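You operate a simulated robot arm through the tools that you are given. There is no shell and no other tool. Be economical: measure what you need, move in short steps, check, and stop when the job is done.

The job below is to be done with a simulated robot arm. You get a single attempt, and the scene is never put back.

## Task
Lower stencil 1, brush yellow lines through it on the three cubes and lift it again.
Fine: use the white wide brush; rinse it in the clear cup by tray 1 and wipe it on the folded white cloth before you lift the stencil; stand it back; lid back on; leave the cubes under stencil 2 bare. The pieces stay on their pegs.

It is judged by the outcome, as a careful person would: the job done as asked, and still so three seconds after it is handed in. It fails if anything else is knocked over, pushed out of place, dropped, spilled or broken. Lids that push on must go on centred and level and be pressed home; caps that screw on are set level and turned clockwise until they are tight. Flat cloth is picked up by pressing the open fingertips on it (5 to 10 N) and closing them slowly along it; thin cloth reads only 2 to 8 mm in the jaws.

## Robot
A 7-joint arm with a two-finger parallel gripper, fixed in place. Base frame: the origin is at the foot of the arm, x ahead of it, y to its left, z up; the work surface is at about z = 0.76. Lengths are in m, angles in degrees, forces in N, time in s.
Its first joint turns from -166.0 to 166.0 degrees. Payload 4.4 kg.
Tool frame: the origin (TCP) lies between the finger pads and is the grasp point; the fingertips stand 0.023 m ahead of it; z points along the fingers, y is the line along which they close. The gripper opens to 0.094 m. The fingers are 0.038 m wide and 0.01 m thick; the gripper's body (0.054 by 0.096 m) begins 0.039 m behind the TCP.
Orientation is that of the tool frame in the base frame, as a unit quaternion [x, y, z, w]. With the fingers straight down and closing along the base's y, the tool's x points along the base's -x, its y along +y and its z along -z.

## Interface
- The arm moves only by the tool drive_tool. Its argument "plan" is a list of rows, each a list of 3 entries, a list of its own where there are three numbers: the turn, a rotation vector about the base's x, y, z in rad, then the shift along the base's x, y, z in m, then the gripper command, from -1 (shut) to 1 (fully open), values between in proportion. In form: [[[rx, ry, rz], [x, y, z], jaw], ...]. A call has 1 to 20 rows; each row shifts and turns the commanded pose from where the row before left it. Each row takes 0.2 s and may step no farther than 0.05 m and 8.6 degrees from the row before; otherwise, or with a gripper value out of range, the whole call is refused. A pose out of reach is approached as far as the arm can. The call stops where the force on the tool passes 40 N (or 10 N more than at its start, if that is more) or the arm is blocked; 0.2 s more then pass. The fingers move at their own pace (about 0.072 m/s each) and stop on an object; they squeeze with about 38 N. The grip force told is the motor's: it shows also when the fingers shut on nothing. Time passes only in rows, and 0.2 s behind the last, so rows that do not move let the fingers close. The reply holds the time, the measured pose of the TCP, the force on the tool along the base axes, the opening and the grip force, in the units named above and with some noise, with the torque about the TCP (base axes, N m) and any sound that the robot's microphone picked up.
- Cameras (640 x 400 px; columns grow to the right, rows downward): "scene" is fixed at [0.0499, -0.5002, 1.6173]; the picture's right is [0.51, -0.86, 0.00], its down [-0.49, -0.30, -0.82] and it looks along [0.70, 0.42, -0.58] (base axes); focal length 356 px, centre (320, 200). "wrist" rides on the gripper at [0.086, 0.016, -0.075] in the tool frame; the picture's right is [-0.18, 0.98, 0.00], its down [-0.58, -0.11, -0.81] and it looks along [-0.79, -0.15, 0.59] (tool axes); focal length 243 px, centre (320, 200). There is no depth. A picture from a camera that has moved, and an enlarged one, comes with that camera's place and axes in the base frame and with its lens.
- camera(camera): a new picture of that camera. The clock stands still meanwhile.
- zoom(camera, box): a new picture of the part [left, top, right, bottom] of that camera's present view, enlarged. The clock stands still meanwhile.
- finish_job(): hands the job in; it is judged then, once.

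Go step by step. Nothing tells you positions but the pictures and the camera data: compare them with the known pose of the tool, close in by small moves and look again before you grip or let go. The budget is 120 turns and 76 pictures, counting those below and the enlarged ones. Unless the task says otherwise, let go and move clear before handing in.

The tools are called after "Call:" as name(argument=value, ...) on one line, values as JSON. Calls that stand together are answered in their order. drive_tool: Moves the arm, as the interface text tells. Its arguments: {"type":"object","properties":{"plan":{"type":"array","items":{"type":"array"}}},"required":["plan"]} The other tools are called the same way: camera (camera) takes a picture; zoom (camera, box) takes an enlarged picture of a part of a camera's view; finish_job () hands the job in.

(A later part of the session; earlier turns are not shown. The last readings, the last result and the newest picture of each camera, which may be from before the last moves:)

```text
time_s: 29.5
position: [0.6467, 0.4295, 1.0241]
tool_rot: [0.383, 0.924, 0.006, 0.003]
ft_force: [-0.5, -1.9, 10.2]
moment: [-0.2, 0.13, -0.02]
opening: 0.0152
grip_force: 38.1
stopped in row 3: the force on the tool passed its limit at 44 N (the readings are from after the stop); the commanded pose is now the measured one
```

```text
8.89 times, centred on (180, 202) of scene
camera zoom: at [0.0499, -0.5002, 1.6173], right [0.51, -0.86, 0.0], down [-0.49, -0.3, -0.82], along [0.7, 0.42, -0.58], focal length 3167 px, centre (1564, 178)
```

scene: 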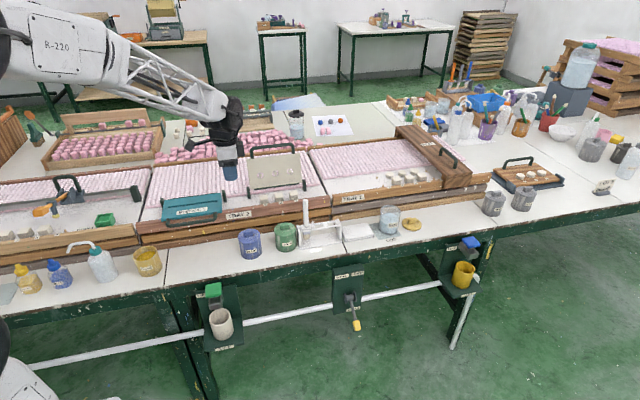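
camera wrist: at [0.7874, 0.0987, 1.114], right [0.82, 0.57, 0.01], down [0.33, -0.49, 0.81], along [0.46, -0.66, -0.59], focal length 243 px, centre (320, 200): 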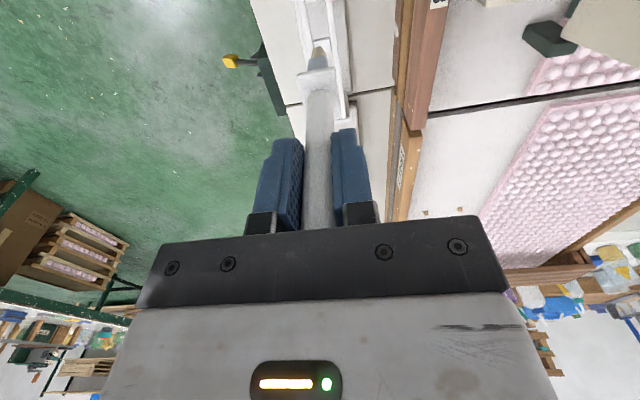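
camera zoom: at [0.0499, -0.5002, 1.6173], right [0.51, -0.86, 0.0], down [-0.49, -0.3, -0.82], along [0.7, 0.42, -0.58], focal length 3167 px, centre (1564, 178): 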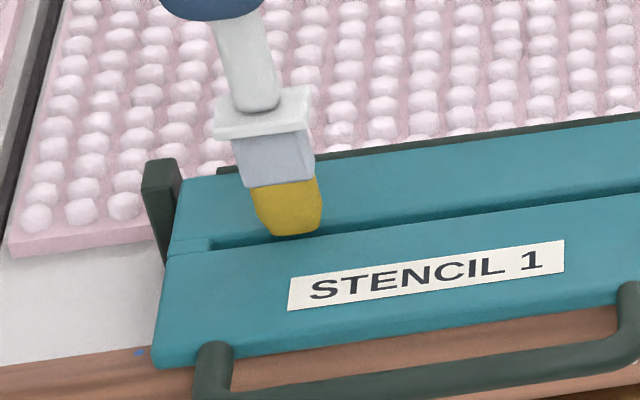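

The tip is about 2.5 mm too far toward the hinge. I'll lift slightly, shift, and descend more slowly.

Call:
drive_tool(plan=[[[0, 0, 0], [0, 0, 0.004], -1], [[0, 0, 0], [-0.0026, -0.0018, 0], -1], [[0, 0, 0], [0, 0, -0.003], -1], [[0, 0, 0], [0, 0, 0], -1]])

Call:
zoom(camera="wrist", box=[280, 0, 360, 75])

```text
time_s: 30.5
position: [0.6429, 0.4279, 1.0244]
tool_rot: [0.383, 0.924, 0.006, 0.002]
ft_force: [0.3, -0.6, 1.8]
moment: [-0.03, -0.03, 0.02]
opening: 0.0154
grip_force: 38.0
```

```text
5.33 times, centred on (320, 38) of wrist
camera zoom: at [0.5919, 0.4985, 1.0989], right [0.82, 0.57, 0.01], down [0.33, -0.49, 0.81], along [0.46, -0.66, -0.59], focal length 1294 px, centre (320, 1067)
```

zoom: 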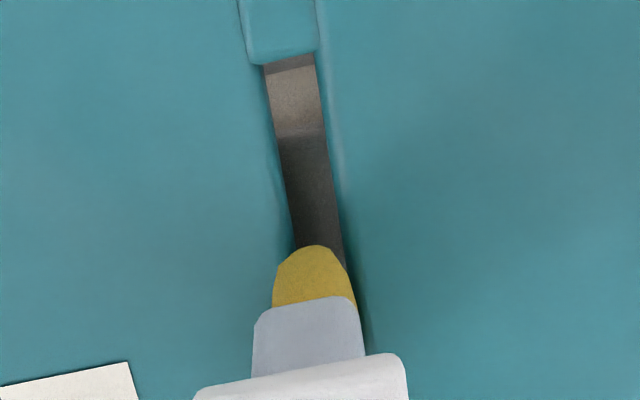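

Call:
drive_tool(plan=[[[0, 0, 0], [0.0009, 0.0009, 0.001], -1], [[0, 0, 0], [0, 0, -0.002], -1], [[0, 0, 0], [0, 0, -0.0015], -1], [[0, 0, 0], [0, 0, -0.0015], -1], [[0, 0, 0], [0, 0, 0], -1]])

```text
time_s: 31.7
position: [0.6443, 0.4282, 1.0196]
tool_rot: [0.382, 0.924, 0.007, 0.003]
ft_force: [-1.6, -2.8, 32.3]
moment: [-0.42, 0.06, 0.0]
opening: 0.0153
grip_force: 38.0
```

Force is 32 N at this depth; I'll look where the tip is.

Call:
zoom(camera="wrist", box=[280, 0, 360, 75])

Call:
zoom(camera="scene", box=[150, 180, 210, 225])

```text
5.33 times, centred on (320, 38) of wrist
camera zoom: at [0.5926, 0.4997, 1.0957], right [0.82, 0.57, 0.02], down [0.32, -0.5, 0.81], along [0.46, -0.66, -0.59], focal length 1294 px, centre (320, 1067)
```

zoom: 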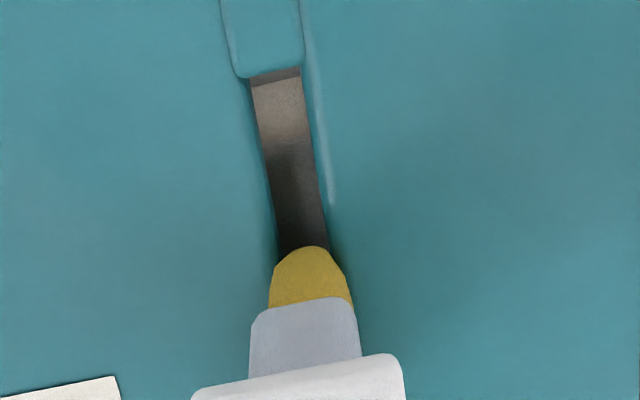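

```text
8.89 times, centred on (180, 202) of scene
camera zoom: at [0.0499, -0.5002, 1.6173], right [0.51, -0.86, 0.0], down [-0.49, -0.3, -0.82], along [0.7, 0.42, -0.58], focal length 3167 px, centre (1564, 178)
```

zoom: 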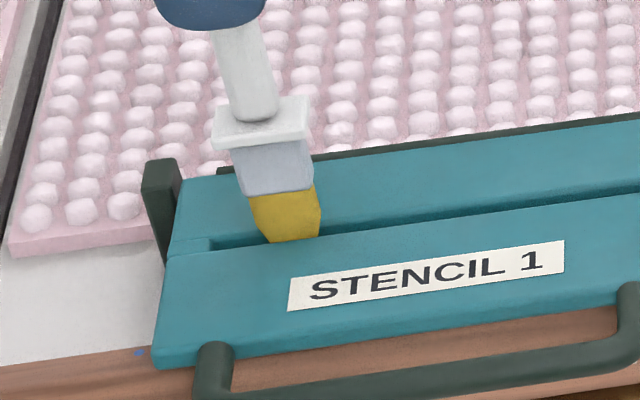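

The tip is seated in the slot. I'll ease the pressure and stroke along the slot over cube 1.

Call:
drive_tool(plan=[[[0, 0, 0], [0, 0, 0.002], -1], [[0, 0, 0], [0.004, -0.004, 0], -1], [[0, 0, 0], [-0.004, 0.004, 0], -1], [[0, 0, 0], [-0.004, 0.004, 0], -1], [[0, 0, 0], [0.004, -0.004, 0], -1]])

```text
time_s: 32.9
position: [0.6442, 0.4282, 1.0216]
tool_rot: [0.382, 0.924, 0.006, 0.003]
ft_force: [-5.2, 2.9, 15.1]
moment: [0.42, 0.62, 0.0]
opening: 0.0155
grip_force: 37.9
```

Now I'll lift, and move along to above cube 2, which lets the wrist camera see cube 1 in the slot.

Call:
drive_tool(plan=[[[0, 0, 0], [0, 0, 0.006], -1], [[0, 0, 0], [0, 0, 0.006], -1], [[0, 0, 0], [0.019, -0.019, 0], -1], [[0, 0, 0], [0.0195, -0.0195, 0], -1], [[0, 0, 0], [0, 0, 0], -1]])

Call:
zoom(camera="wrist", box=[270, 0, 370, 75])

```text
time_s: 34.1
position: [0.6827, 0.39, 1.032]
tool_rot: [0.382, 0.924, 0.006, 0.004]
ft_force: [-0.3, 0.4, -0.6]
moment: [0.01, 0.02, 0.01]
opening: 0.0153
grip_force: 37.9
```

```text
5.33 times, centred on (320, 38) of wrist
camera zoom: at [0.6317, 0.461, 1.106], right [0.82, 0.57, 0.01], down [0.33, -0.49, 0.81], along [0.46, -0.66, -0.59], focal length 1294 px, centre (320, 1067)
```

zoom: 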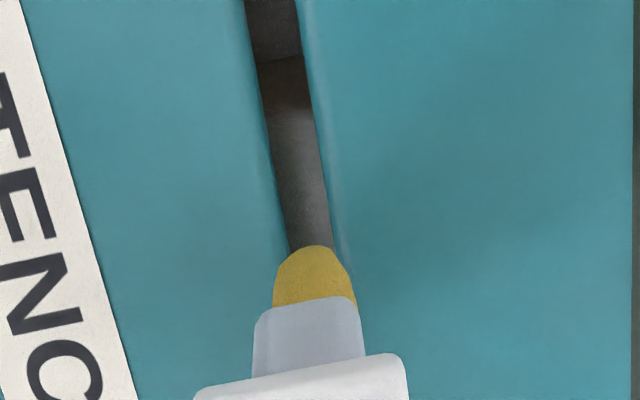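

I'll step back a bit so cube 1 is visible in front of the brush.

Call:
drive_tool(plan=[[[0, 0, 0], [-0.011, 0.011, 0.01], -1], [[0, 0, 0], [-0.011, 0.011, 0.01], -1], [[0, 0, 0], [0, 0, 0], -1]])

Call:
zoom(camera="wrist", box=[270, 0, 370, 75])

```text
time_s: 34.9
position: [0.6636, 0.4111, 1.0533]
tool_rot: [0.383, 0.924, 0.006, 0.004]
ft_force: [0.1, 0.2, -0.6]
moment: [0.01, -0.02, 0.03]
opening: 0.0154
grip_force: 38.0
```

```text
5.33 times, centred on (320, 38) of wrist
camera zoom: at [0.6109, 0.4825, 1.1279], right [0.82, 0.57, 0.01], down [0.33, -0.49, 0.81], along [0.46, -0.66, -0.59], focal length 1294 px, centre (320, 1067)
```

zoom: 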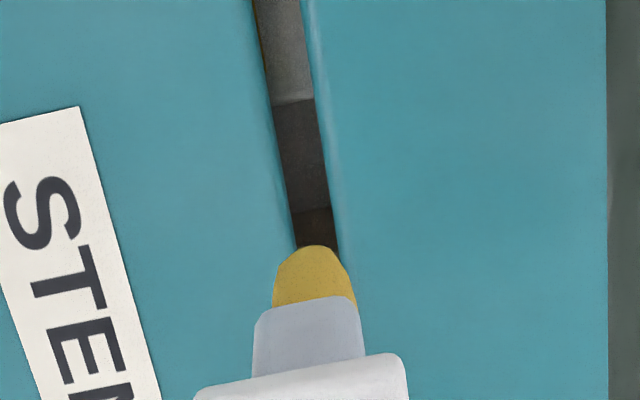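

The visible cube 1 top is still bare, so the tip only jammed on the slot's hinge-side edge (sideways push toward −n). I'll re-centre about 0.8 mm the other way and try again carefully.

Call:
drive_tool(plan=[[[0, 0, 0], [-0.0204, 0.017, -0.01], -1], [[0, 0, 0], [0, 0, -0.016], -1], [[0, 0, 0], [0, 0, 0], -1]])

```text
time_s: 35.7
position: [0.6417, 0.4284, 1.0284]
tool_rot: [0.383, 0.924, 0.006, 0.003]
ft_force: [0.2, -0.3, -0.3]
moment: [-0.02, -0.04, 0.0]
opening: 0.0153
grip_force: 38.2
```

Call:
drive_tool(plan=[[[-0.0096, 0.0096, 0], [0.0019, 0.0017, 0], -1], [[0, 0, 0], [0, 0, -0.004], -1], [[0, 0, 0], [0, 0, 0], -1]])

Call:
zoom(camera="wrist", box=[280, 0, 360, 75])

```text
time_s: 36.5
position: [0.6418, 0.43, 1.0241]
tool_rot: [0.383, 0.924, -0.001, 0.001]
ft_force: [0.7, 0.2, 4.5]
moment: [0.02, 0.01, 0.0]
opening: 0.0153
grip_force: 38.1
```

```text
5.33 times, centred on (320, 38) of wrist
camera zoom: at [0.5919, 0.5018, 1.0986], right [0.82, 0.57, 0.0], down [0.33, -0.49, 0.81], along [0.46, -0.67, -0.59], focal length 1294 px, centre (320, 1067)
```

zoom: 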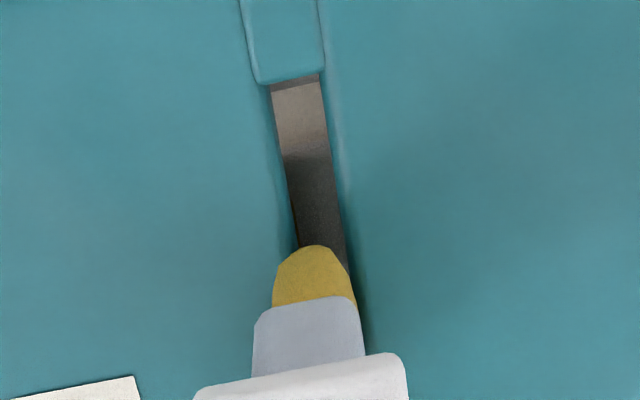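

Call:
drive_tool(plan=[[[0, 0, 0], [0, 0, 0.002], -1], [[0, 0, 0], [0.0009, 0.0009, 0], -1], [[0, 0, 0], [0, 0, -0.002], -1], [[0, 0, 0], [0, 0, -0.0015], -1], [[0, 0, 0], [0, 0, 0], -1]])

Call:
zoom(camera="wrist", box=[280, 0, 360, 75])

```text
time_s: 37.7
position: [0.6432, 0.4311, 1.0238]
tool_rot: [0.383, 0.924, -0.001, 0.001]
ft_force: [0.2, -1.0, 4.0]
moment: [-0.08, 0.0, 0.0]
opening: 0.0151
grip_force: 38.3
```

```text
5.33 times, centred on (320, 38) of wrist
camera zoom: at [0.593, 0.5029, 1.0978], right [0.82, 0.57, 0.0], down [0.33, -0.49, 0.81], along [0.46, -0.67, -0.59], focal length 1294 px, centre (320, 1067)
```

zoom: 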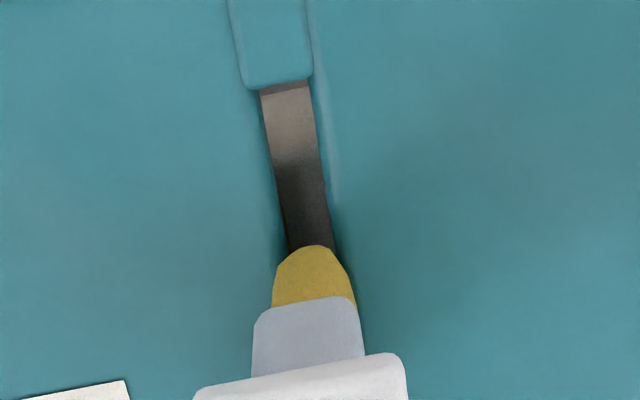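

Centred now. I'll press down in 1 mm steps.

Call:
drive_tool(plan=[[[0, 0, 0], [0, 0, -0.001], -1], [[0, 0, 0], [0, 0, -0.001], -1], [[0, 0, 0], [0, 0, -0.001], -1], [[0, 0, 0], [0, 0, 0], -1]])

```text
time_s: 38.7
position: [0.6437, 0.4319, 1.0207]
tool_rot: [0.383, 0.924, 0.001, 0.001]
ft_force: [-1.4, -0.1, 33.7]
moment: [0.04, 0.15, 0.0]
opening: 0.0155
grip_force: 38.8
```

It balances at about 30 N without going deeper, so the bristles bear on the slot edges. Short dabs left no paint; I'll make a full, moderate-force stroke along the whole slot and look again.

Call:
drive_tool(plan=[[[0, 0, 0], [-0.0045, 0.0045, 0.002], -1], [[0, 0, 0], [-0.0045, 0.0045, 0], -1], [[0, 0, 0], [0.006, -0.006, 0], -1], [[0, 0, 0], [0.006, -0.006, 0], -1], [[0, 0, 0], [0.006, -0.006, 0], -1], [[0, 0, 0], [0.006, -0.006, 0], -1], [[0, 0, 0], [0, 0, 0], -1]])

Call:
zoom(camera="wrist", box=[270, 0, 370, 75])

```text
time_s: 40.3
position: [0.6584, 0.4176, 1.0227]
tool_rot: [0.383, 0.924, 0.001, 0.001]
ft_force: [-5.3, 3.5, 17.7]
moment: [0.45, 0.62, 0.02]
opening: 0.0155
grip_force: 38.3
```

```text
5.33 times, centred on (320, 38) of wrist
camera zoom: at [0.6071, 0.4888, 1.0961], right [0.82, 0.57, 0.0], down [0.33, -0.49, 0.81], along [0.46, -0.67, -0.59], focal length 1294 px, centre (320, 1067)
```

zoom: 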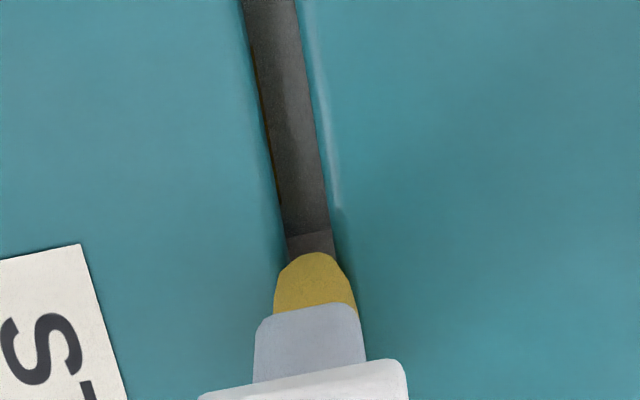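

A thin yellowish-brown edge shows over cube 1 on the left of the slot. I'll enlarge it before going on.

Call:
zoom(camera="wrist", box=[305, 0, 345, 50])

```text
8.00 times, centred on (325, 25) of wrist
camera zoom: at [0.6071, 0.4888, 1.0961], right [0.82, 0.57, 0.0], down [0.33, -0.49, 0.81], along [0.46, -0.67, -0.59], focal length 1941 px, centre (280, 1600)
```

zoom: 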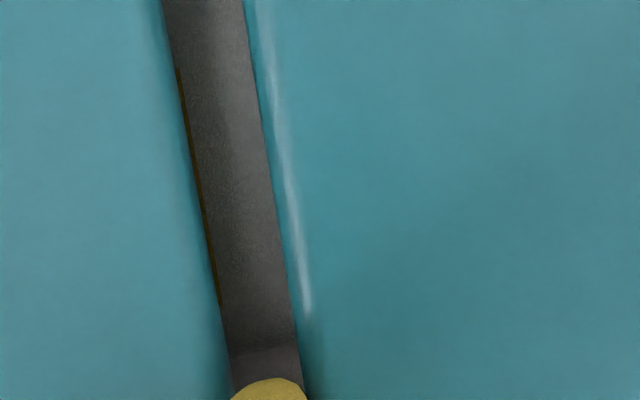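

That sliver might be paint on the cube hidden under the slot's edge. I'll lift and view from the hinge side to see farther under that edge.

Call:
drive_tool(plan=[[[0, 0, 0], [0, 0, 0.012], -1], [[0, 0, 0], [0.02, 0.02, 0.012], -1], [[0, 0, 0], [0.02, 0.02, 0], -1], [[0, 0, 0], [0.006, 0.016, 0], -1], [[0, 0, 0], [0, 0, 0], -1]])

Call:
zoom(camera="wrist", box=[200, 0, 300, 75])

```text
time_s: 41.5
position: [0.7044, 0.4717, 1.0476]
tool_rot: [0.383, 0.924, 0.0, 0.001]
ft_force: [-0.5, 0.8, 0.0]
moment: [0.01, 0.0, 0.03]
opening: 0.0152
grip_force: 37.8
```

```text
5.33 times, centred on (250, 38) of wrist
camera zoom: at [0.6538, 0.5429, 1.1214], right [0.82, 0.57, 0.0], down [0.33, -0.49, 0.81], along [0.46, -0.67, -0.59], focal length 1294 px, centre (693, 1067)
```

zoom: 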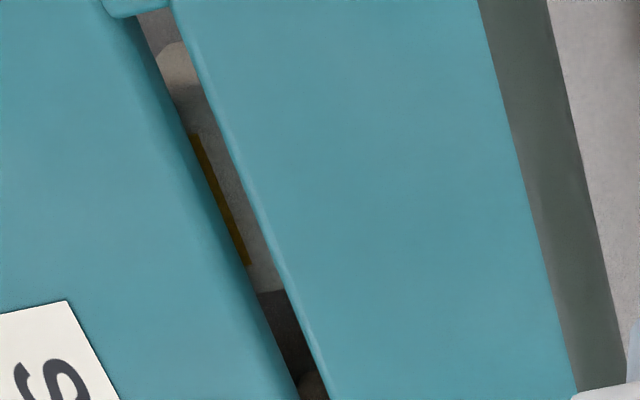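

There is yellow paint on cube 1's top, partly hidden under the slot edge. I'll do cube 2 next: dab and stroke lightly at the slot's centre, then check from the same side.

Call:
drive_tool(plan=[[[0, 0, 0], [-0.007, -0.027, 0], -1], [[0, 0, 0], [-0.007, -0.027, 0], -1], [[0, 0, 0], [-0.007, -0.0268, 0], -1], [[0, 0, 0], [0, 0, -0.015], -1], [[0, 0, 0], [0, 0, -0.008], -1], [[0, 0, 0], [0, 0, 0], -1]])

```text
time_s: 42.9
position: [0.6848, 0.3935, 1.0244]
tool_rot: [0.383, 0.924, 0.001, 0.002]
ft_force: [-0.1, -2.1, 21.9]
moment: [-0.23, 0.03, 0.02]
opening: 0.0153
grip_force: 37.9
```

Call:
drive_tool(plan=[[[0, 0, 0], [0, 0, 0.003], -1], [[0, 0, 0], [-0.0024, -0.0028, 0], -1], [[0, 0, 0], [0, 0, 0], -1], [[0, 0, 0], [0, 0, -0.003], -1], [[0, 0, 0], [0, 0, 0], -1]])

Call:
zoom(camera="wrist", box=[280, 0, 360, 75])

```text
time_s: 44.1
position: [0.683, 0.3907, 1.0238]
tool_rot: [0.383, 0.924, 0.0, 0.001]
ft_force: [0.5, -1.4, 23.7]
moment: [-0.23, 0.06, 0.0]
opening: 0.0152
grip_force: 38.4
```

```text
5.33 times, centred on (320, 38) of wrist
camera zoom: at [0.6316, 0.4621, 1.0979], right [0.82, 0.57, 0.0], down [0.33, -0.49, 0.81], along [0.46, -0.67, -0.59], focal length 1294 px, centre (320, 1067)
```

zoom: 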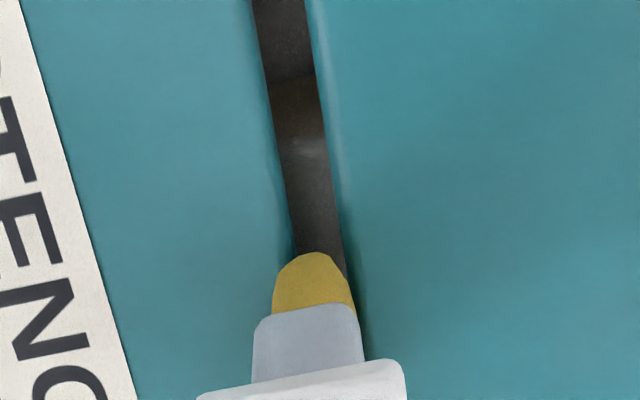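

Call:
drive_tool(plan=[[[0, 0, 0], [0, 0, 0.012], -1], [[0, 0, 0], [0.02, 0.02, 0.012], -1], [[0, 0, 0], [0.016, 0.03, 0], -1], [[0, 0, 0], [-0.008, 0.026, 0], -1], [[0, 0, 0], [0, 0, 0], -1]])

Call:
zoom(camera="wrist", box=[200, 0, 360, 120])

```text
time_s: 45.3
position: [0.7106, 0.4648, 1.0459]
tool_rot: [0.382, 0.924, 0.0, 0.001]
ft_force: [0.7, 0.1, -0.4]
moment: [0.02, 0.01, 0.01]
opening: 0.0153
grip_force: 37.7
```

```text
3.33 times, centred on (280, 60) of wrist
camera zoom: at [0.6605, 0.537, 1.1206], right [0.82, 0.57, 0.0], down [0.33, -0.49, 0.81], along [0.46, -0.67, -0.59], focal length 809 px, centre (453, 667)
```

zoom: 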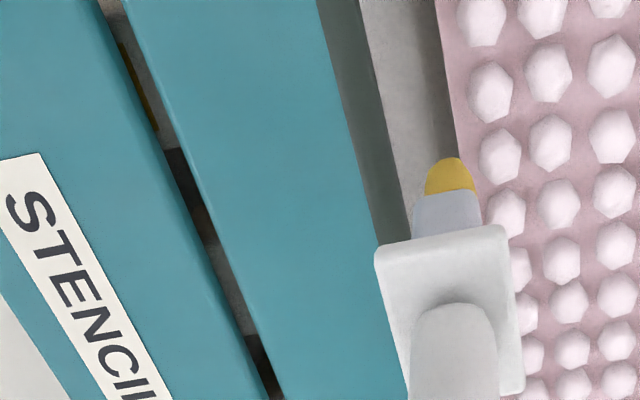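

Cube 2 is still bare, so deeper pressing (as on cube 1) seems needed. I'll go back to cube 2, centre precisely, and press near 30 N with a short stroke.

Call:
drive_tool(plan=[[[0, 0, 0], [-0.009, -0.0245, 0], -1], [[0, 0, 0], [-0.009, -0.0245, 0], -1], [[0, 0, 0], [-0.0088, -0.0246, -0.008], -1], [[0, 0, 0], [0, 0, -0.008], -1], [[0, 0, 0], [0, 0, 0], -1], [[0, 0, 0], [0, 0, 0], -1]])

```text
time_s: 46.7
position: [0.6819, 0.3906, 1.0275]
tool_rot: [0.382, 0.924, -0.001, 0.001]
ft_force: [0.0, 1.2, -0.3]
moment: [-0.04, 0.0, 0.0]
opening: 0.0152
grip_force: 37.5
```

Call:
drive_tool(plan=[[[0, 0, 0], [0.0014, 0.0008, 0], -1], [[0, 0, 0], [0, 0, -0.002], -1], [[0, 0, 0], [0, 0, -0.001], -1], [[0, 0, 0], [0, 0, -0.001], -1], [[0, 0, 0], [0, 0, 0], -1]])

```text
time_s: 47.9
position: [0.684, 0.3934, 1.027]
tool_rot: [0.383, 0.924, 0.0, 0.0]
ft_force: [0.0, 0.5, 0.0]
moment: [-0.01, 0.02, 0.0]
opening: 0.0153
grip_force: 37.7
```

Call:
drive_tool(plan=[[[0, 0, 0], [0, 0, -0.001], -1], [[0, 0, 0], [0, 0, 0], -1]])

```text
time_s: 48.5
position: [0.6841, 0.392, 1.0244]
tool_rot: [0.383, 0.924, -0.001, 0.001]
ft_force: [0.0, -0.1, -0.3]
moment: [0.02, -0.01, -0.02]
opening: 0.0153
grip_force: 37.8
```

Now there's no contact at this depth, where the plate was felt before, so the tip may be in the slot properly. Going on down gently.

Call:
drive_tool(plan=[[[0, 0, 0], [0, 0, -0.001], -1], [[0, 0, 0], [0, 0, -0.001], -1], [[0, 0, 0], [0, 0, -0.001], -1], [[0, 0, 0], [0, 0, 0], -1]])

Call:
zoom(camera="wrist", box=[280, 0, 360, 75])

```text
time_s: 49.5
position: [0.6838, 0.3923, 1.0242]
tool_rot: [0.383, 0.924, 0.001, 0.001]
ft_force: [1.6, -1.3, 26.2]
moment: [-0.32, -0.27, 0.0]
opening: 0.0152
grip_force: 37.7
```

```text
5.33 times, centred on (320, 38) of wrist
camera zoom: at [0.633, 0.4643, 1.098], right [0.82, 0.57, 0.0], down [0.33, -0.49, 0.81], along [0.46, -0.67, -0.59], focal length 1294 px, centre (320, 1067)
```

zoom: 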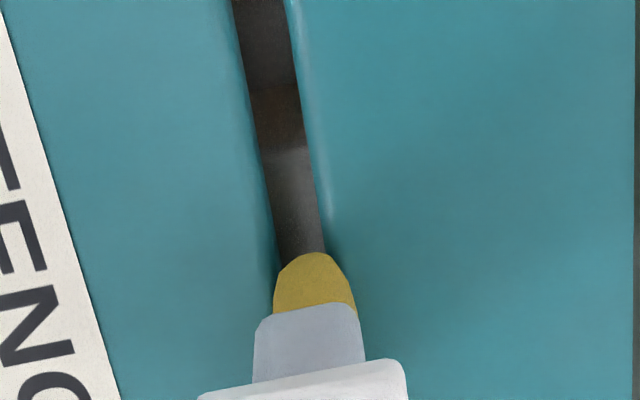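

Call:
drive_tool(plan=[[[0, 0, 0], [0, 0, 0.003], -1], [[0, 0, 0], [-0.0011, -0.0011, 0], -1], [[0, 0, 0], [0, 0, -0.002], -1], [[0, 0, 0], [0, 0, -0.001], -1], [[0, 0, 0], [0, 0, 0], -1]])

```text
time_s: 50.7
position: [0.6825, 0.3917, 1.0215]
tool_rot: [0.383, 0.924, 0.0, 0.001]
ft_force: [-3.0, 2.5, 15.4]
moment: [0.35, 0.35, -0.02]
opening: 0.0155
grip_force: 38.5
```

Call:
drive_tool(plan=[[[0, 0, 0], [0, 0, -0.001], -1], [[0, 0, 0], [0, 0, -0.001], -1], [[0, 0, 0], [0, 0, 0], -1]])

Call:
zoom(camera="wrist", box=[280, 0, 360, 75])

```text
time_s: 51.5
position: [0.6825, 0.3914, 1.0202]
tool_rot: [0.382, 0.924, 0.001, 0.001]
ft_force: [4.1, -1.0, 30.7]
moment: [-0.22, -0.72, 0.04]
opening: 0.0151
grip_force: 37.8
```

```text
5.33 times, centred on (320, 38) of wrist
camera zoom: at [0.6314, 0.4631, 1.0956], right [0.82, 0.57, 0.0], down [0.33, -0.49, 0.81], along [0.46, -0.67, -0.59], focal length 1294 px, centre (320, 1067)
```

zoom: 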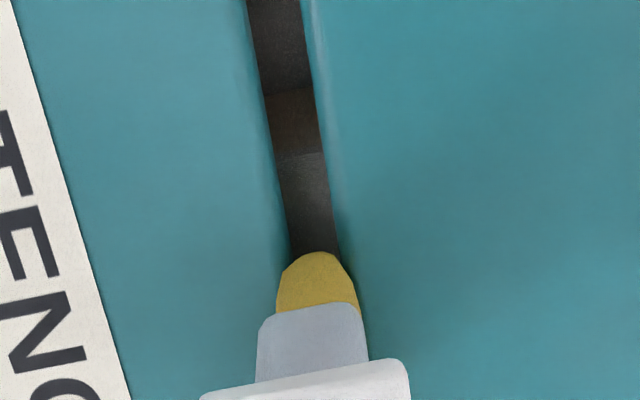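

Centred in the slot with 30 N. Now a short stroke over cube 2, then a check from the hinge side.

Call:
drive_tool(plan=[[[0, 0, 0], [0.003, -0.003, 0], -1], [[0, 0, 0], [0.002, -0.002, 0], -1], [[0, 0, 0], [-0.003, 0.003, 0], -1], [[0, 0, 0], [-0.004, 0.004, 0], -1], [[0, 0, 0], [-0.003, 0.003, 0], -1], [[0, 0, 0], [0.005, -0.005, 0], -1]])

```text
time_s: 52.9
position: [0.6824, 0.3914, 1.0208]
tool_rot: [0.383, 0.924, 0.0, 0.001]
ft_force: [-3.0, 10.1, 30.3]
moment: [1.29, 0.39, -0.01]
opening: 0.0153
grip_force: 37.6
```

Call:
drive_tool(plan=[[[0, 0, 0], [0, 0, 0.012], -1], [[0, 0, 0], [0.02, 0.02, 0.012], -1], [[0, 0, 0], [0.016, 0.03, 0], -1], [[0, 0, 0], [-0.008, 0.026, 0], -1], [[0, 0, 0], [0, 0, 0], -1]])

Call:
zoom(camera="wrist", box=[200, 0, 300, 120])

```text
time_s: 54.1
position: [0.7108, 0.4674, 1.0449]
tool_rot: [0.383, 0.924, 0.0, 0.001]
ft_force: [-0.8, 0.5, 0.0]
moment: [0.02, 0.0, 0.02]
opening: 0.015
grip_force: 38.8
```

```text
3.33 times, centred on (250, 60) of wrist
camera zoom: at [0.6599, 0.5385, 1.12], right [0.82, 0.57, 0.0], down [0.33, -0.49, 0.81], along [0.46, -0.67, -0.59], focal length 809 px, centre (553, 667)
```

zoom: 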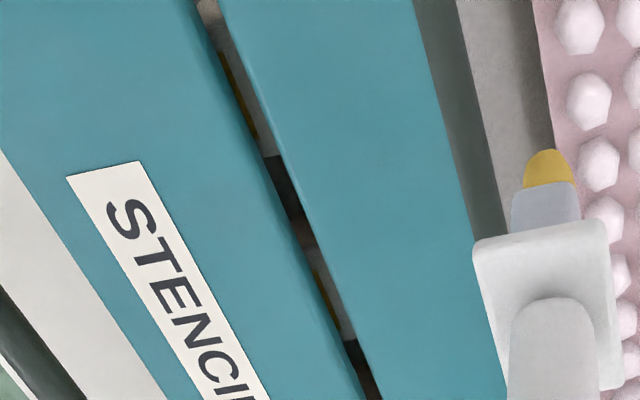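

Cube 2 now shows the same yellow sliver. I'll use the scene camera, which looks from the opposite side, to see the other side of the slot.

Call:
zoom(camera="scene", box=[160, 185, 225, 225])

```text
9.85 times, centred on (192, 205) of scene
camera zoom: at [0.0499, -0.5002, 1.6173], right [0.51, -0.86, 0.0], down [-0.49, -0.3, -0.82], along [0.7, 0.42, -0.58], focal length 3508 px, centre (1575, 151)
```

zoom: 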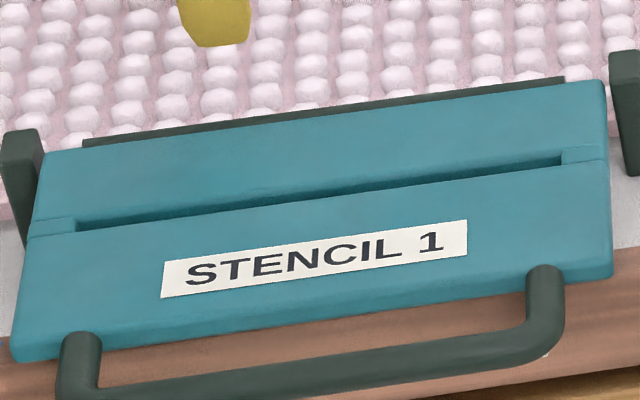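

Call:
zoom(camera="wrist", box=[255, 0, 315, 120])

```text
3.33 times, centred on (285, 60) of wrist
camera zoom: at [0.6599, 0.5385, 1.12], right [0.82, 0.57, 0.0], down [0.33, -0.49, 0.81], along [0.46, -0.67, -0.59], focal length 809 px, centre (437, 667)
```

zoom: 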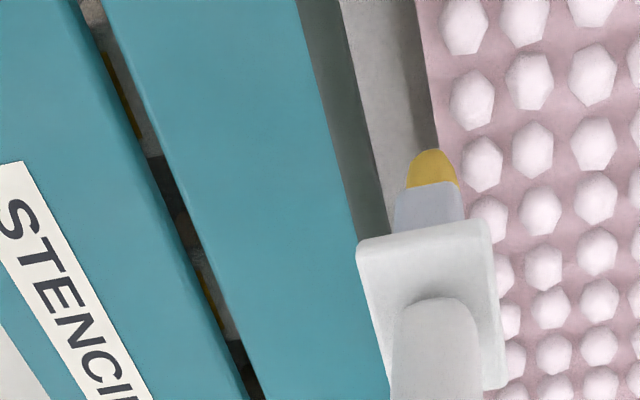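

The marks are centred on cubes 1 and 2, so firm centred pressing with a stroke paints them. Now the same for cube 3, one spacing (≈54 mm) along.

Call:
drive_tool(plan=[[[0, 0, 0], [0.0026, -0.0286, 0], -1], [[0, 0, 0], [0.0026, -0.0286, 0], -1], [[0, 0, 0], [0.0026, -0.0286, 0], -1], [[0, 0, 0], [0.0025, -0.0285, 0], -1], [[0, 0, 0], [0, 0, -0.018], -1], [[0, 0, 0], [0, 0, -0.001], -1], [[0, 0, 0], [0, 0, 0], -1]])

Call:
zoom(camera="wrist", box=[280, 0, 360, 75])

```text
time_s: 55.7
position: [0.7197, 0.3519, 1.0245]
tool_rot: [0.384, 0.923, 0.0, 0.001]
ft_force: [-0.2, -0.3, 0.0]
moment: [0.02, -0.02, 0.01]
opening: 0.0153
grip_force: 38.0
```

```text
5.33 times, centred on (320, 38) of wrist
camera zoom: at [0.6693, 0.4232, 1.0999], right [0.82, 0.57, 0.0], down [0.33, -0.49, 0.81], along [0.46, -0.67, -0.59], focal length 1294 px, centre (320, 1067)
```

zoom: 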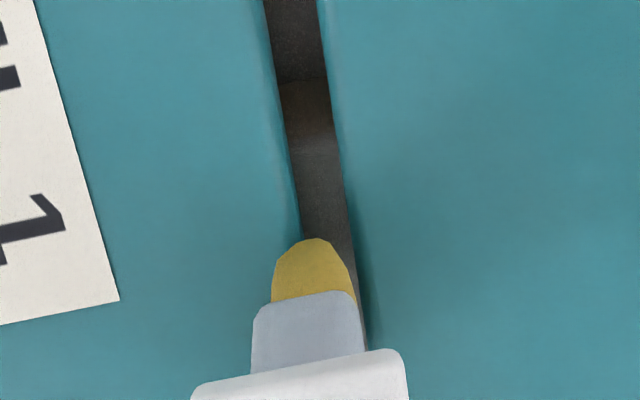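

Call:
drive_tool(plan=[[[0, 0, 0], [0.0014, 0.0014, 0], -1], [[0, 0, 0], [0, 0, -0.002], -1], [[0, 0, 0], [0, 0, -0.001], -1], [[0, 0, 0], [0, 0, 0], -1]])

Call:
zoom(camera="wrist", box=[280, 0, 360, 75])

```text
time_s: 56.7
position: [0.7214, 0.3558, 1.0229]
tool_rot: [0.383, 0.924, 0.0, 0.001]
ft_force: [-2.3, -2.5, 10.5]
moment: [-0.33, 0.33, 0.01]
opening: 0.0155
grip_force: 38.2
```

```text
5.33 times, centred on (320, 38) of wrist
camera zoom: at [0.6706, 0.4259, 1.0972], right [0.82, 0.57, 0.0], down [0.33, -0.49, 0.81], along [0.46, -0.67, -0.59], focal length 1294 px, centre (320, 1067)
```

zoom: 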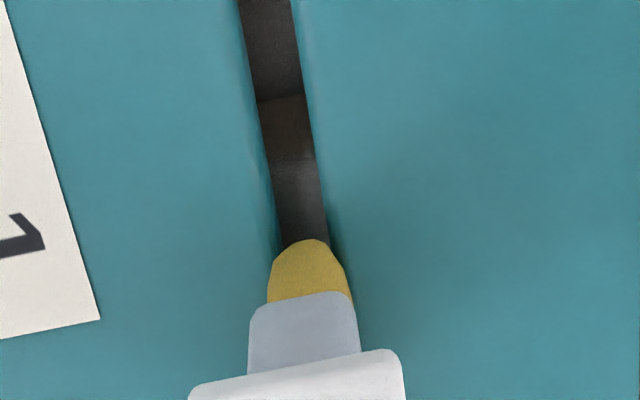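

Call:
drive_tool(plan=[[[0, 0, 0], [0, 0, 0.002], -1], [[0, 0, 0], [-0.0005, -0.0005, 0], -1], [[0, 0, 0], [0, 0, -0.002], -1], [[0, 0, 0], [0, 0, -0.001], -1], [[0, 0, 0], [0, 0, -0.001], -1], [[0, 0, 0], [0, 0, 0], -1]])

```text
time_s: 58.1
position: [0.7215, 0.3534, 1.0217]
tool_rot: [0.383, 0.924, 0.0, 0.001]
ft_force: [-1.9, -0.4, 25.4]
moment: [-0.17, 0.29, -0.04]
opening: 0.0155
grip_force: 38.0
```

Call:
drive_tool(plan=[[[0, 0, 0], [0, 0, -0.0005], -1], [[0, 0, 0], [0.003, -0.003, 0], -1], [[0, 0, 0], [0.002, -0.002, 0], -1], [[0, 0, 0], [-0.003, 0.003, 0], -1], [[0, 0, 0], [-0.004, 0.004, 0], -1], [[0, 0, 0], [-0.003, 0.003, 0], -1], [[0, 0, 0], [0.005, -0.005, 0], -1], [[0, 0, 0], [0, 0, 0.012], -1], [[0, 0, 0], [0.02, 0.02, 0.012], -1], [[0, 0, 0], [0.016, 0.03, 0], -1], [[0, 0, 0], [-0.008, 0.026, 0], -1], [[0, 0, 0], [0, 0, 0], -1]])

Call:
zoom(camera="wrist", box=[200, 0, 300, 120])

```text
time_s: 60.7
position: [0.7511, 0.4303, 1.0435]
tool_rot: [0.382, 0.924, -0.001, 0.001]
ft_force: [-0.3, 0.5, -0.2]
moment: [0.01, 0.0, 0.0]
opening: 0.0154
grip_force: 38.2
```

```text
3.33 times, centred on (250, 60) of wrist
camera zoom: at [0.7003, 0.502, 1.1187], right [0.82, 0.57, 0.0], down [0.33, -0.49, 0.81], along [0.46, -0.67, -0.59], focal length 809 px, centre (553, 667)
```

zoom: 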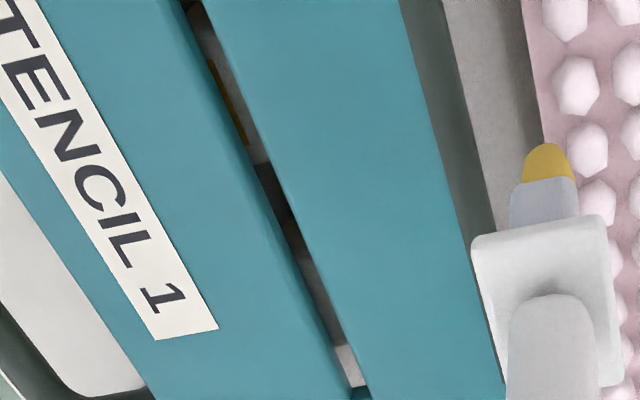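

Cube 3 is still bare. I'll return to it and press a little deeper.

Call:
drive_tool(plan=[[[0, 0, 0], [0.008, -0.026, 0], -1], [[0, 0, 0], [-0.016, -0.03, 0], -1], [[0, 0, 0], [-0.02, -0.02, -0.012], -1], [[0, 0, 0], [0, 0, -0.009], -1], [[0, 0, 0], [0, 0, -0.002], -1], [[0, 0, 0], [0, 0, -0.001], -1], [[0, 0, 0], [0, 0, 0], -1]])

```text
time_s: 62.3
position: [0.7227, 0.3533, 1.0218]
tool_rot: [0.383, 0.924, 0.0, 0.001]
ft_force: [-0.6, -3.0, 24.4]
moment: [-0.46, 0.18, 0.02]
opening: 0.0152
grip_force: 38.3
```

Call:
drive_tool(plan=[[[0, 0, 0], [0, 0, 0.002], -1], [[0, 0, 0], [-0.0006, -0.0006, 0], -1], [[0, 0, 0], [0, 0, -0.002], -1], [[0, 0, 0], [0, 0, -0.001], -1], [[0, 0, 0], [0, 0, 0], -1]])

```text
time_s: 63.5
position: [0.721, 0.352, 1.0201]
tool_rot: [0.383, 0.924, 0.0, 0.002]
ft_force: [-0.8, 2.6, 38.3]
moment: [0.34, 0.18, -0.02]
opening: 0.0152
grip_force: 38.2
```

Call:
drive_tool(plan=[[[0, 0, 0], [0.002, -0.002, 0], -1], [[0, 0, 0], [0.002, -0.002, 0], -1], [[0, 0, 0], [-0.002, 0.002, 0], -1], [[0, 0, 0], [-0.002, 0.002, 0], -1], [[0, 0, 0], [-0.002, 0.002, 0], -1], [[0, 0, 0], [-0.002, 0.002, 0], -1], [[0, 0, 0], [0.002, -0.002, 0], -1], [[0, 0, 0], [0.002, -0.002, 0], -1]])

```text
time_s: 65.3
position: [0.721, 0.3545, 1.0187]
tool_rot: [0.383, 0.924, 0.0, 0.002]
ft_force: [-5.7, 8.4, -2.2]
moment: [0.92, 0.7, 0.01]
opening: 0.0153
grip_force: 37.9
```

The vertical force vanished during the stroke: the tip seems to have slipped in, or the brush moved in the grip. I'll lift and look.

Call:
drive_tool(plan=[[[0, 0, 0], [0, 0, 0.012], -1], [[0, 0, 0], [0.02, 0.02, 0.012], -1], [[0, 0, 0], [0.016, 0.03, 0], -1], [[0, 0, 0], [-0.008, 0.026, 0], -1], [[0, 0, 0], [0, 0, 0], -1]])

Call:
zoom(camera="wrist", box=[220, 0, 360, 120])

```text
time_s: 66.5
position: [0.7462, 0.4283, 1.0429]
tool_rot: [0.382, 0.924, -0.001, 0.002]
ft_force: [0.3, -0.3, -0.4]
moment: [0.03, 0.03, 0.05]
opening: 0.0153
grip_force: 38.3
```

```text
3.33 times, centred on (290, 60) of wrist
camera zoom: at [0.6949, 0.4998, 1.1173], right [0.82, 0.57, 0.0], down [0.33, -0.49, 0.81], along [0.46, -0.67, -0.59], focal length 809 px, centre (420, 667)
```

zoom: 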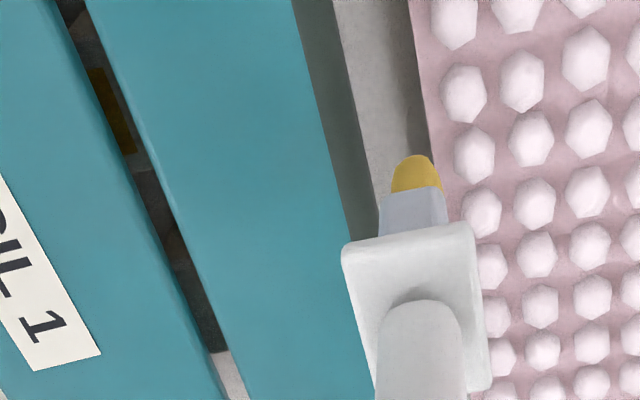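

Call:
zoom(camera="scene", box=[145, 180, 235, 236])

```text
7.11 times, centred on (190, 208) of scene
camera zoom: at [0.0499, -0.5002, 1.6173], right [0.51, -0.86, 0.0], down [-0.49, -0.3, -0.82], along [0.7, 0.42, -0.58], focal length 2533 px, centre (1244, 143)
```

zoom: 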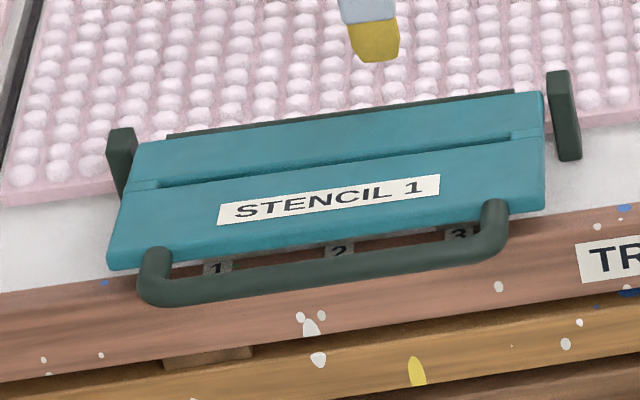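

The stencil has been dragged up several mm by the wedged bristles, so cube 3 missed out; the brush may also be running dry. I'll reload it in the pot, then press cube 3 (which also reseats the stencil).

Call:
drive_tool(plan=[[[0, 0, 0], [0, 0, 0.045], -1], [[0, 0, 0], [-0.046, -0.006, 0], -1], [[0, 0, 0], [-0.046, -0.006, 0], -1], [[0, 0, 0], [-0.046, -0.006, 0], -1], [[0, 0, 0], [-0.046, -0.006, 0], -1], [[0, 0, 0], [-0.046, -0.006, 0], -1], [[0, 0, 0], [-0.048, -0.006, 0], -1], [[0, 0, 0], [0, 0, -0.04], -1], [[0, 0, 0], [0, 0, -0.03], -1], [[0, 0, 0], [0, 0, 0], -1]])

```text
time_s: 68.7
position: [0.4705, 0.3933, 1.0172]
tool_rot: [0.383, 0.924, -0.001, 0.0]
ft_force: [0.4, -0.1, -1.2]
moment: [0.0, 0.0, 0.02]
opening: 0.0153
grip_force: 38.1
```

Call:
drive_tool(plan=[[[0, 0, 0], [-0.002, -0.001, -0.035], -1], [[0, 0, 0], [0, 0, -0.03], -1], [[0, 0, 0], [0, 0, -0.022], -1], [[0, 0, 0], [0, 0, 0], -1], [[0, 0, 0], [0, 0, 0], -1], [[0, 0, 0], [0, 0, 0.02], -1], [[0, 0, 0], [0, 0, 0.02], -1], [[0, 0, 0], [0, 0, 0.03], -1], [[0, 0, 0], [0, 0, 0], -1], [[0, 0, 0], [0, 0, 0], -1], [[0, 0, 0], [0, 0, 0.04], -1], [[0, 0, 0], [0, 0, 0.04], -1]])

```text
time_s: 71.3
position: [0.4675, 0.3907, 1.0789]
tool_rot: [0.383, 0.924, 0.0, 0.001]
ft_force: [-0.7, -0.8, -0.5]
moment: [0.02, 0.04, 0.0]
opening: 0.0156
grip_force: 37.7
```

Call:
drive_tool(plan=[[[0, 0, 0], [0.0423, -0.0063, 0], -1], [[0, 0, 0], [0.0423, -0.0063, 0], -1], [[0, 0, 0], [0.0423, -0.0063, 0], -1], [[0, 0, 0], [0.0423, -0.0063, 0], -1], [[0, 0, 0], [0.0423, -0.0063, 0], -1], [[0, 0, 0], [0.0425, -0.0065, 0], -1], [[0, 0, 0], [0, 0, -0.035], -1], [[0, 0, 0], [0, 0, -0.012], -1], [[0, 0, 0], [0, 0, 0], -1]])

Call:
zoom(camera="wrist", box=[270, 0, 370, 75])

```text
time_s: 73.3
position: [0.7181, 0.3528, 1.0331]
tool_rot: [0.382, 0.924, -0.001, 0.0]
ft_force: [-0.1, -0.1, 0.1]
moment: [-0.03, -0.02, 0.0]
opening: 0.0152
grip_force: 38.1
```

```text
5.33 times, centred on (320, 38) of wrist
camera zoom: at [0.6682, 0.4245, 1.1089], right [0.82, 0.57, 0.0], down [0.33, -0.49, 0.81], along [0.46, -0.67, -0.59], focal length 1294 px, centre (320, 1067)
```

zoom: 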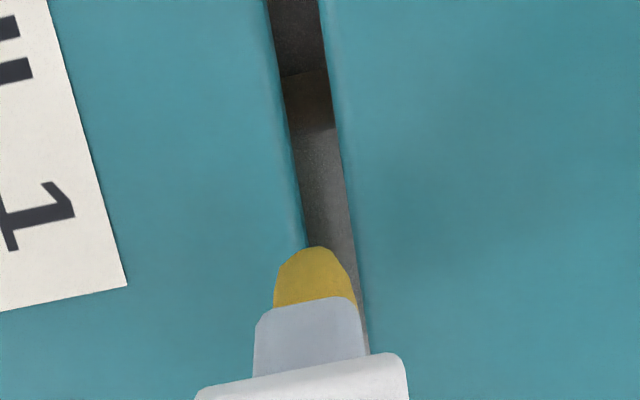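

Call:
drive_tool(plan=[[[0, 0, 0], [0.0017, 0.0017, 0], -1], [[0, 0, 0], [0, 0, -0.004], -1], [[0, 0, 0], [0, 0, -0.003], -1], [[0, 0, 0], [0, 0, -0.002], -1], [[0, 0, 0], [0, 0, -0.001], -1], [[0, 0, 0], [0, 0, 0], -1]])

```text
time_s: 74.7
position: [0.7247, 0.3558, 1.0251]
tool_rot: [0.382, 0.924, -0.001, 0.001]
ft_force: [-0.7, 0.2, 9.9]
moment: [0.14, 0.14, -0.01]
opening: 0.0155
grip_force: 37.7
```

Call:
drive_tool(plan=[[[0, 0, 0], [0, 0, -0.001], -1], [[0, 0, 0], [0, 0, -0.001], -1], [[0, 0, 0], [0, 0, 0], -1]])

Call:
zoom(camera="wrist", box=[280, 0, 360, 75])

```text
time_s: 75.5
position: [0.7257, 0.3556, 1.0233]
tool_rot: [0.383, 0.924, 0.0, 0.0]
ft_force: [-1.3, -1.9, 35.4]
moment: [-0.13, 0.18, 0.01]
opening: 0.0154
grip_force: 38.0
```

```text
5.33 times, centred on (320, 38) of wrist
camera zoom: at [0.675, 0.4274, 1.0978], right [0.82, 0.57, 0.0], down [0.33, -0.49, 0.81], along [0.46, -0.67, -0.59], focal length 1294 px, centre (320, 1067)
```

zoom: 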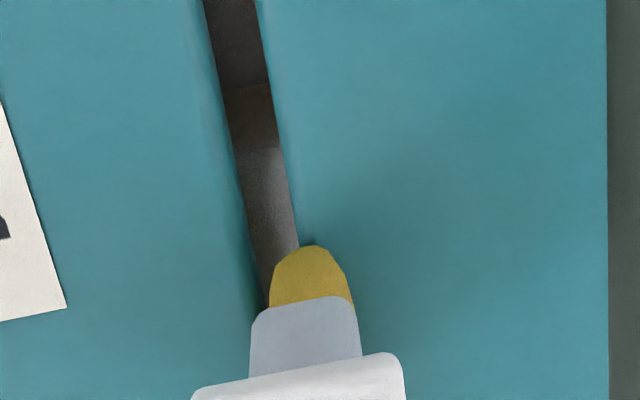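

The tip went about 4.8 mm too far toward the hinge. I'll lift, shift back, wait for settling, and read.

Call:
drive_tool(plan=[[[0, 0, 0], [0, 0, 0.004], -1], [[0, 0, 0], [-0.0034, -0.0034, 0], -1], [[0, 0, 0], [0, 0, 0], -1], [[0, 0, 0], [0, 0, 0], -1], [[0, 0, 0], [0, 0, 0], -1]])

```text
time_s: 76.7
position: [0.722, 0.3535, 1.0255]
tool_rot: [0.382, 0.924, -0.001, 0.0]
ft_force: [0.1, 1.1, -0.3]
moment: [-0.02, 0.0, -0.02]
opening: 0.0151
grip_force: 37.9
```

Call:
drive_tool(plan=[[[0, 0, 0], [-0.0005, -0.0005, 0], -1], [[0, 0, 0], [0, 0, -0.002], -1], [[0, 0, 0], [0, 0, -0.001], -1], [[0, 0, 0], [0, 0, -0.001], -1], [[0, 0, 0], [0, 0, 0], -1]])

Call:
zoom(camera="wrist", box=[280, 0, 360, 75])

```text
time_s: 77.9
position: [0.7217, 0.3527, 1.0241]
tool_rot: [0.383, 0.924, 0.0, 0.002]
ft_force: [0.8, -2.1, 32.3]
moment: [-0.38, -0.12, 0.05]
opening: 0.0151
grip_force: 38.4
```

```text
5.33 times, centred on (320, 38) of wrist
camera zoom: at [0.6704, 0.4239, 1.0979], right [0.82, 0.57, 0.0], down [0.33, -0.49, 0.81], along [0.46, -0.67, -0.59], focal length 1294 px, centre (320, 1067)
```

zoom: 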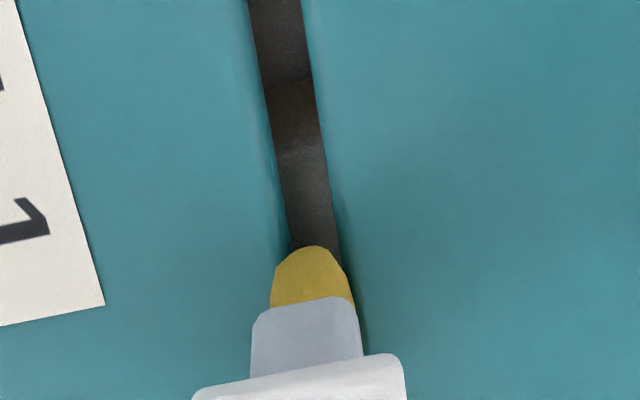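

Call:
drive_tool(plan=[[[0, 0, 0], [0, 0, 0.003], -1], [[0, 0, 0], [0.0007, 0.0007, 0], -1], [[0, 0, 0], [0, 0, 0], -1], [[0, 0, 0], [0, 0, -0.002], -1], [[0, 0, 0], [0, 0, -0.001], -1], [[0, 0, 0], [0, 0, -0.001], -1], [[0, 0, 0], [0, 0, 0], -1]])

```text
time_s: 79.5
position: [0.7224, 0.3531, 1.0208]
tool_rot: [0.383, 0.924, 0.001, 0.001]
ft_force: [3.2, -3.1, 25.6]
moment: [-0.53, -0.42, 0.03]
opening: 0.0156
grip_force: 38.0
```

The tip is deeper at lower force, so it's well centred. I'll press 1 mm more and stroke.

Call:
drive_tool(plan=[[[0, 0, 0], [0, 0, -0.001], -1], [[0, 0, 0], [0, 0, 0], -1], [[0, 0, 0], [0.003, -0.003, 0], -1], [[0, 0, 0], [0.002, -0.002, 0], -1], [[0, 0, 0], [-0.003, 0.003, 0], -1], [[0, 0, 0], [-0.004, 0.004, 0], -1], [[0, 0, 0], [-0.003, 0.003, 0], -1], [[0, 0, 0], [0.005, -0.005, 0], -1]])

```text
time_s: 81.3
position: [0.721, 0.3538, 1.0195]
tool_rot: [0.381, 0.925, -0.001, 0.001]
ft_force: [-7.8, 5.0, 26.7]
moment: [0.63, 1.08, -0.03]
opening: 0.0155
grip_force: 38.9
```

Call:
drive_tool(plan=[[[0, 0, 0], [0, 0, 0.003], -1], [[0, 0, 0], [0, 0, 0.005], -1], [[0, 0, 0], [0, 0, 0.01], -1], [[0, 0, 0], [0.02, 0.02, 0.01], -1], [[0, 0, 0], [0.016, 0.03, 0], -1], [[0, 0, 0], [-0.008, 0.026, 0], -1], [[0, 0, 0], [0, 0, 0], -1]])

Call:
zoom(camera="wrist", box=[210, 0, 310, 120])

```text
time_s: 82.9
position: [0.7511, 0.4303, 1.0493]
tool_rot: [0.382, 0.924, 0.0, 0.001]
ft_force: [0.1, 0.2, -0.5]
moment: [-0.03, -0.04, 0.01]
opening: 0.0152
grip_force: 37.6
```

```text
3.33 times, centred on (260, 60) of wrist
camera zoom: at [0.7003, 0.5017, 1.1229], right [0.82, 0.57, 0.0], down [0.33, -0.49, 0.81], along [0.46, -0.67, -0.59], focal length 809 px, centre (520, 667)
```

zoom: 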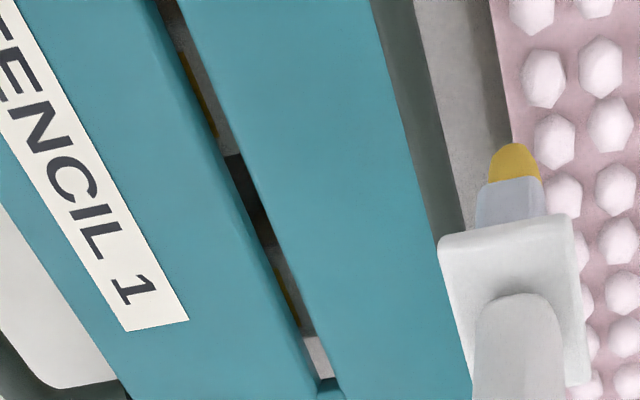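

All three cubes carry yellow marks and the stencil is down. Now the rinse: the cup sits at about (1.05, −0.20), beyond vertical reach, so I'll go there with the tool tilted outward. First a safe transit.

Call:
drive_tool(plan=[[[0, 0, 0], [0, 0, 0.035], -1], [[0, 0, 0], [-0.026, -0.026, 0], -1], [[0, 0, 0], [-0.026, -0.026, 0], -1], [[0, 0, 0], [-0.026, -0.026, 0], -1], [[0, 0, 0], [-0.026, -0.026, 0], -1], [[0, 0, 0], [-0.026, -0.026, 0], -1], [[0, 0, 0], [0.0225, -0.0375, 0], -1], [[0, 0, 0], [0.0225, -0.0375, 0], -1], [[0, 0, 0], [0.0225, -0.0375, 0], -1], [[0, 0, 0], [0.0225, -0.0375, 0], -1], [[0, 0, 0], [0.0225, -0.0375, 0], -1], [[0, 0, 0], [0.0225, -0.0375, 0], -1], [[0, 0, 0], [0.0225, -0.0375, 0], -1], [[0, 0, 0], [0.0225, -0.0375, 0], -1], [[0, 0, 0], [0.02, -0.04, 0], -1], [[0, 0, 0], [0.02, -0.04, 0], -1]])

```text
time_s: 86.3
position: [0.8403, -0.083, 1.0844]
tool_rot: [0.382, 0.924, -0.001, 0.001]
ft_force: [0.3, -1.0, 0.0]
moment: [0.02, 0.0, -0.01]
opening: 0.015
grip_force: 37.6
```

Call:
drive_tool(plan=[[[-0.0243, -0.1287, 0], [0.0363, -0.026, -0.0075], -1], [[-0.0243, -0.1287, 0], [0.0363, -0.026, -0.0075], -1], [[-0.0243, -0.1287, 0], [0.0363, -0.026, -0.0075], -1], [[-0.0243, -0.1287, 0], [0.0363, -0.026, -0.0075], -1], [[0, 0, 0], [0, 0, -0.03], -1], [[0, 0, 0], [0, 0, 0], -1]])

Call:
zoom(camera="scene", box=[320, 150, 440, 250])

```text
time_s: 87.7
position: [0.9845, -0.1869, 1.0248]
tool_rot: [0.37, 0.892, 0.053, 0.253]
ft_force: [0.0, -0.4, -0.7]
moment: [0.02, -0.01, -0.02]
opening: 0.0155
grip_force: 38.3
```

```text
4.00 times, centred on (380, 200) of scene
camera zoom: at [0.0499, -0.5002, 1.6173], right [0.51, -0.86, 0.0], down [-0.49, -0.3, -0.82], along [0.7, 0.42, -0.58], focal length 1425 px, centre (80, 200)
```

zoom: 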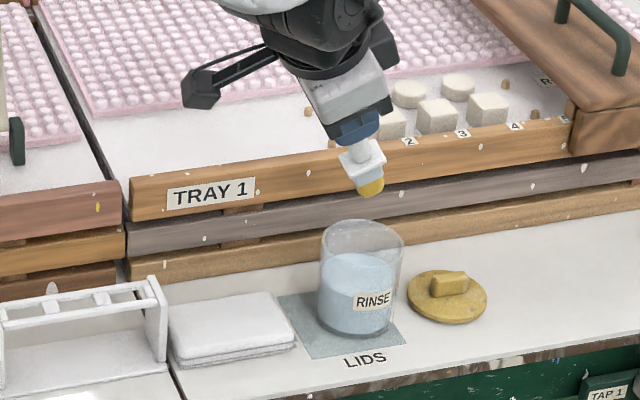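

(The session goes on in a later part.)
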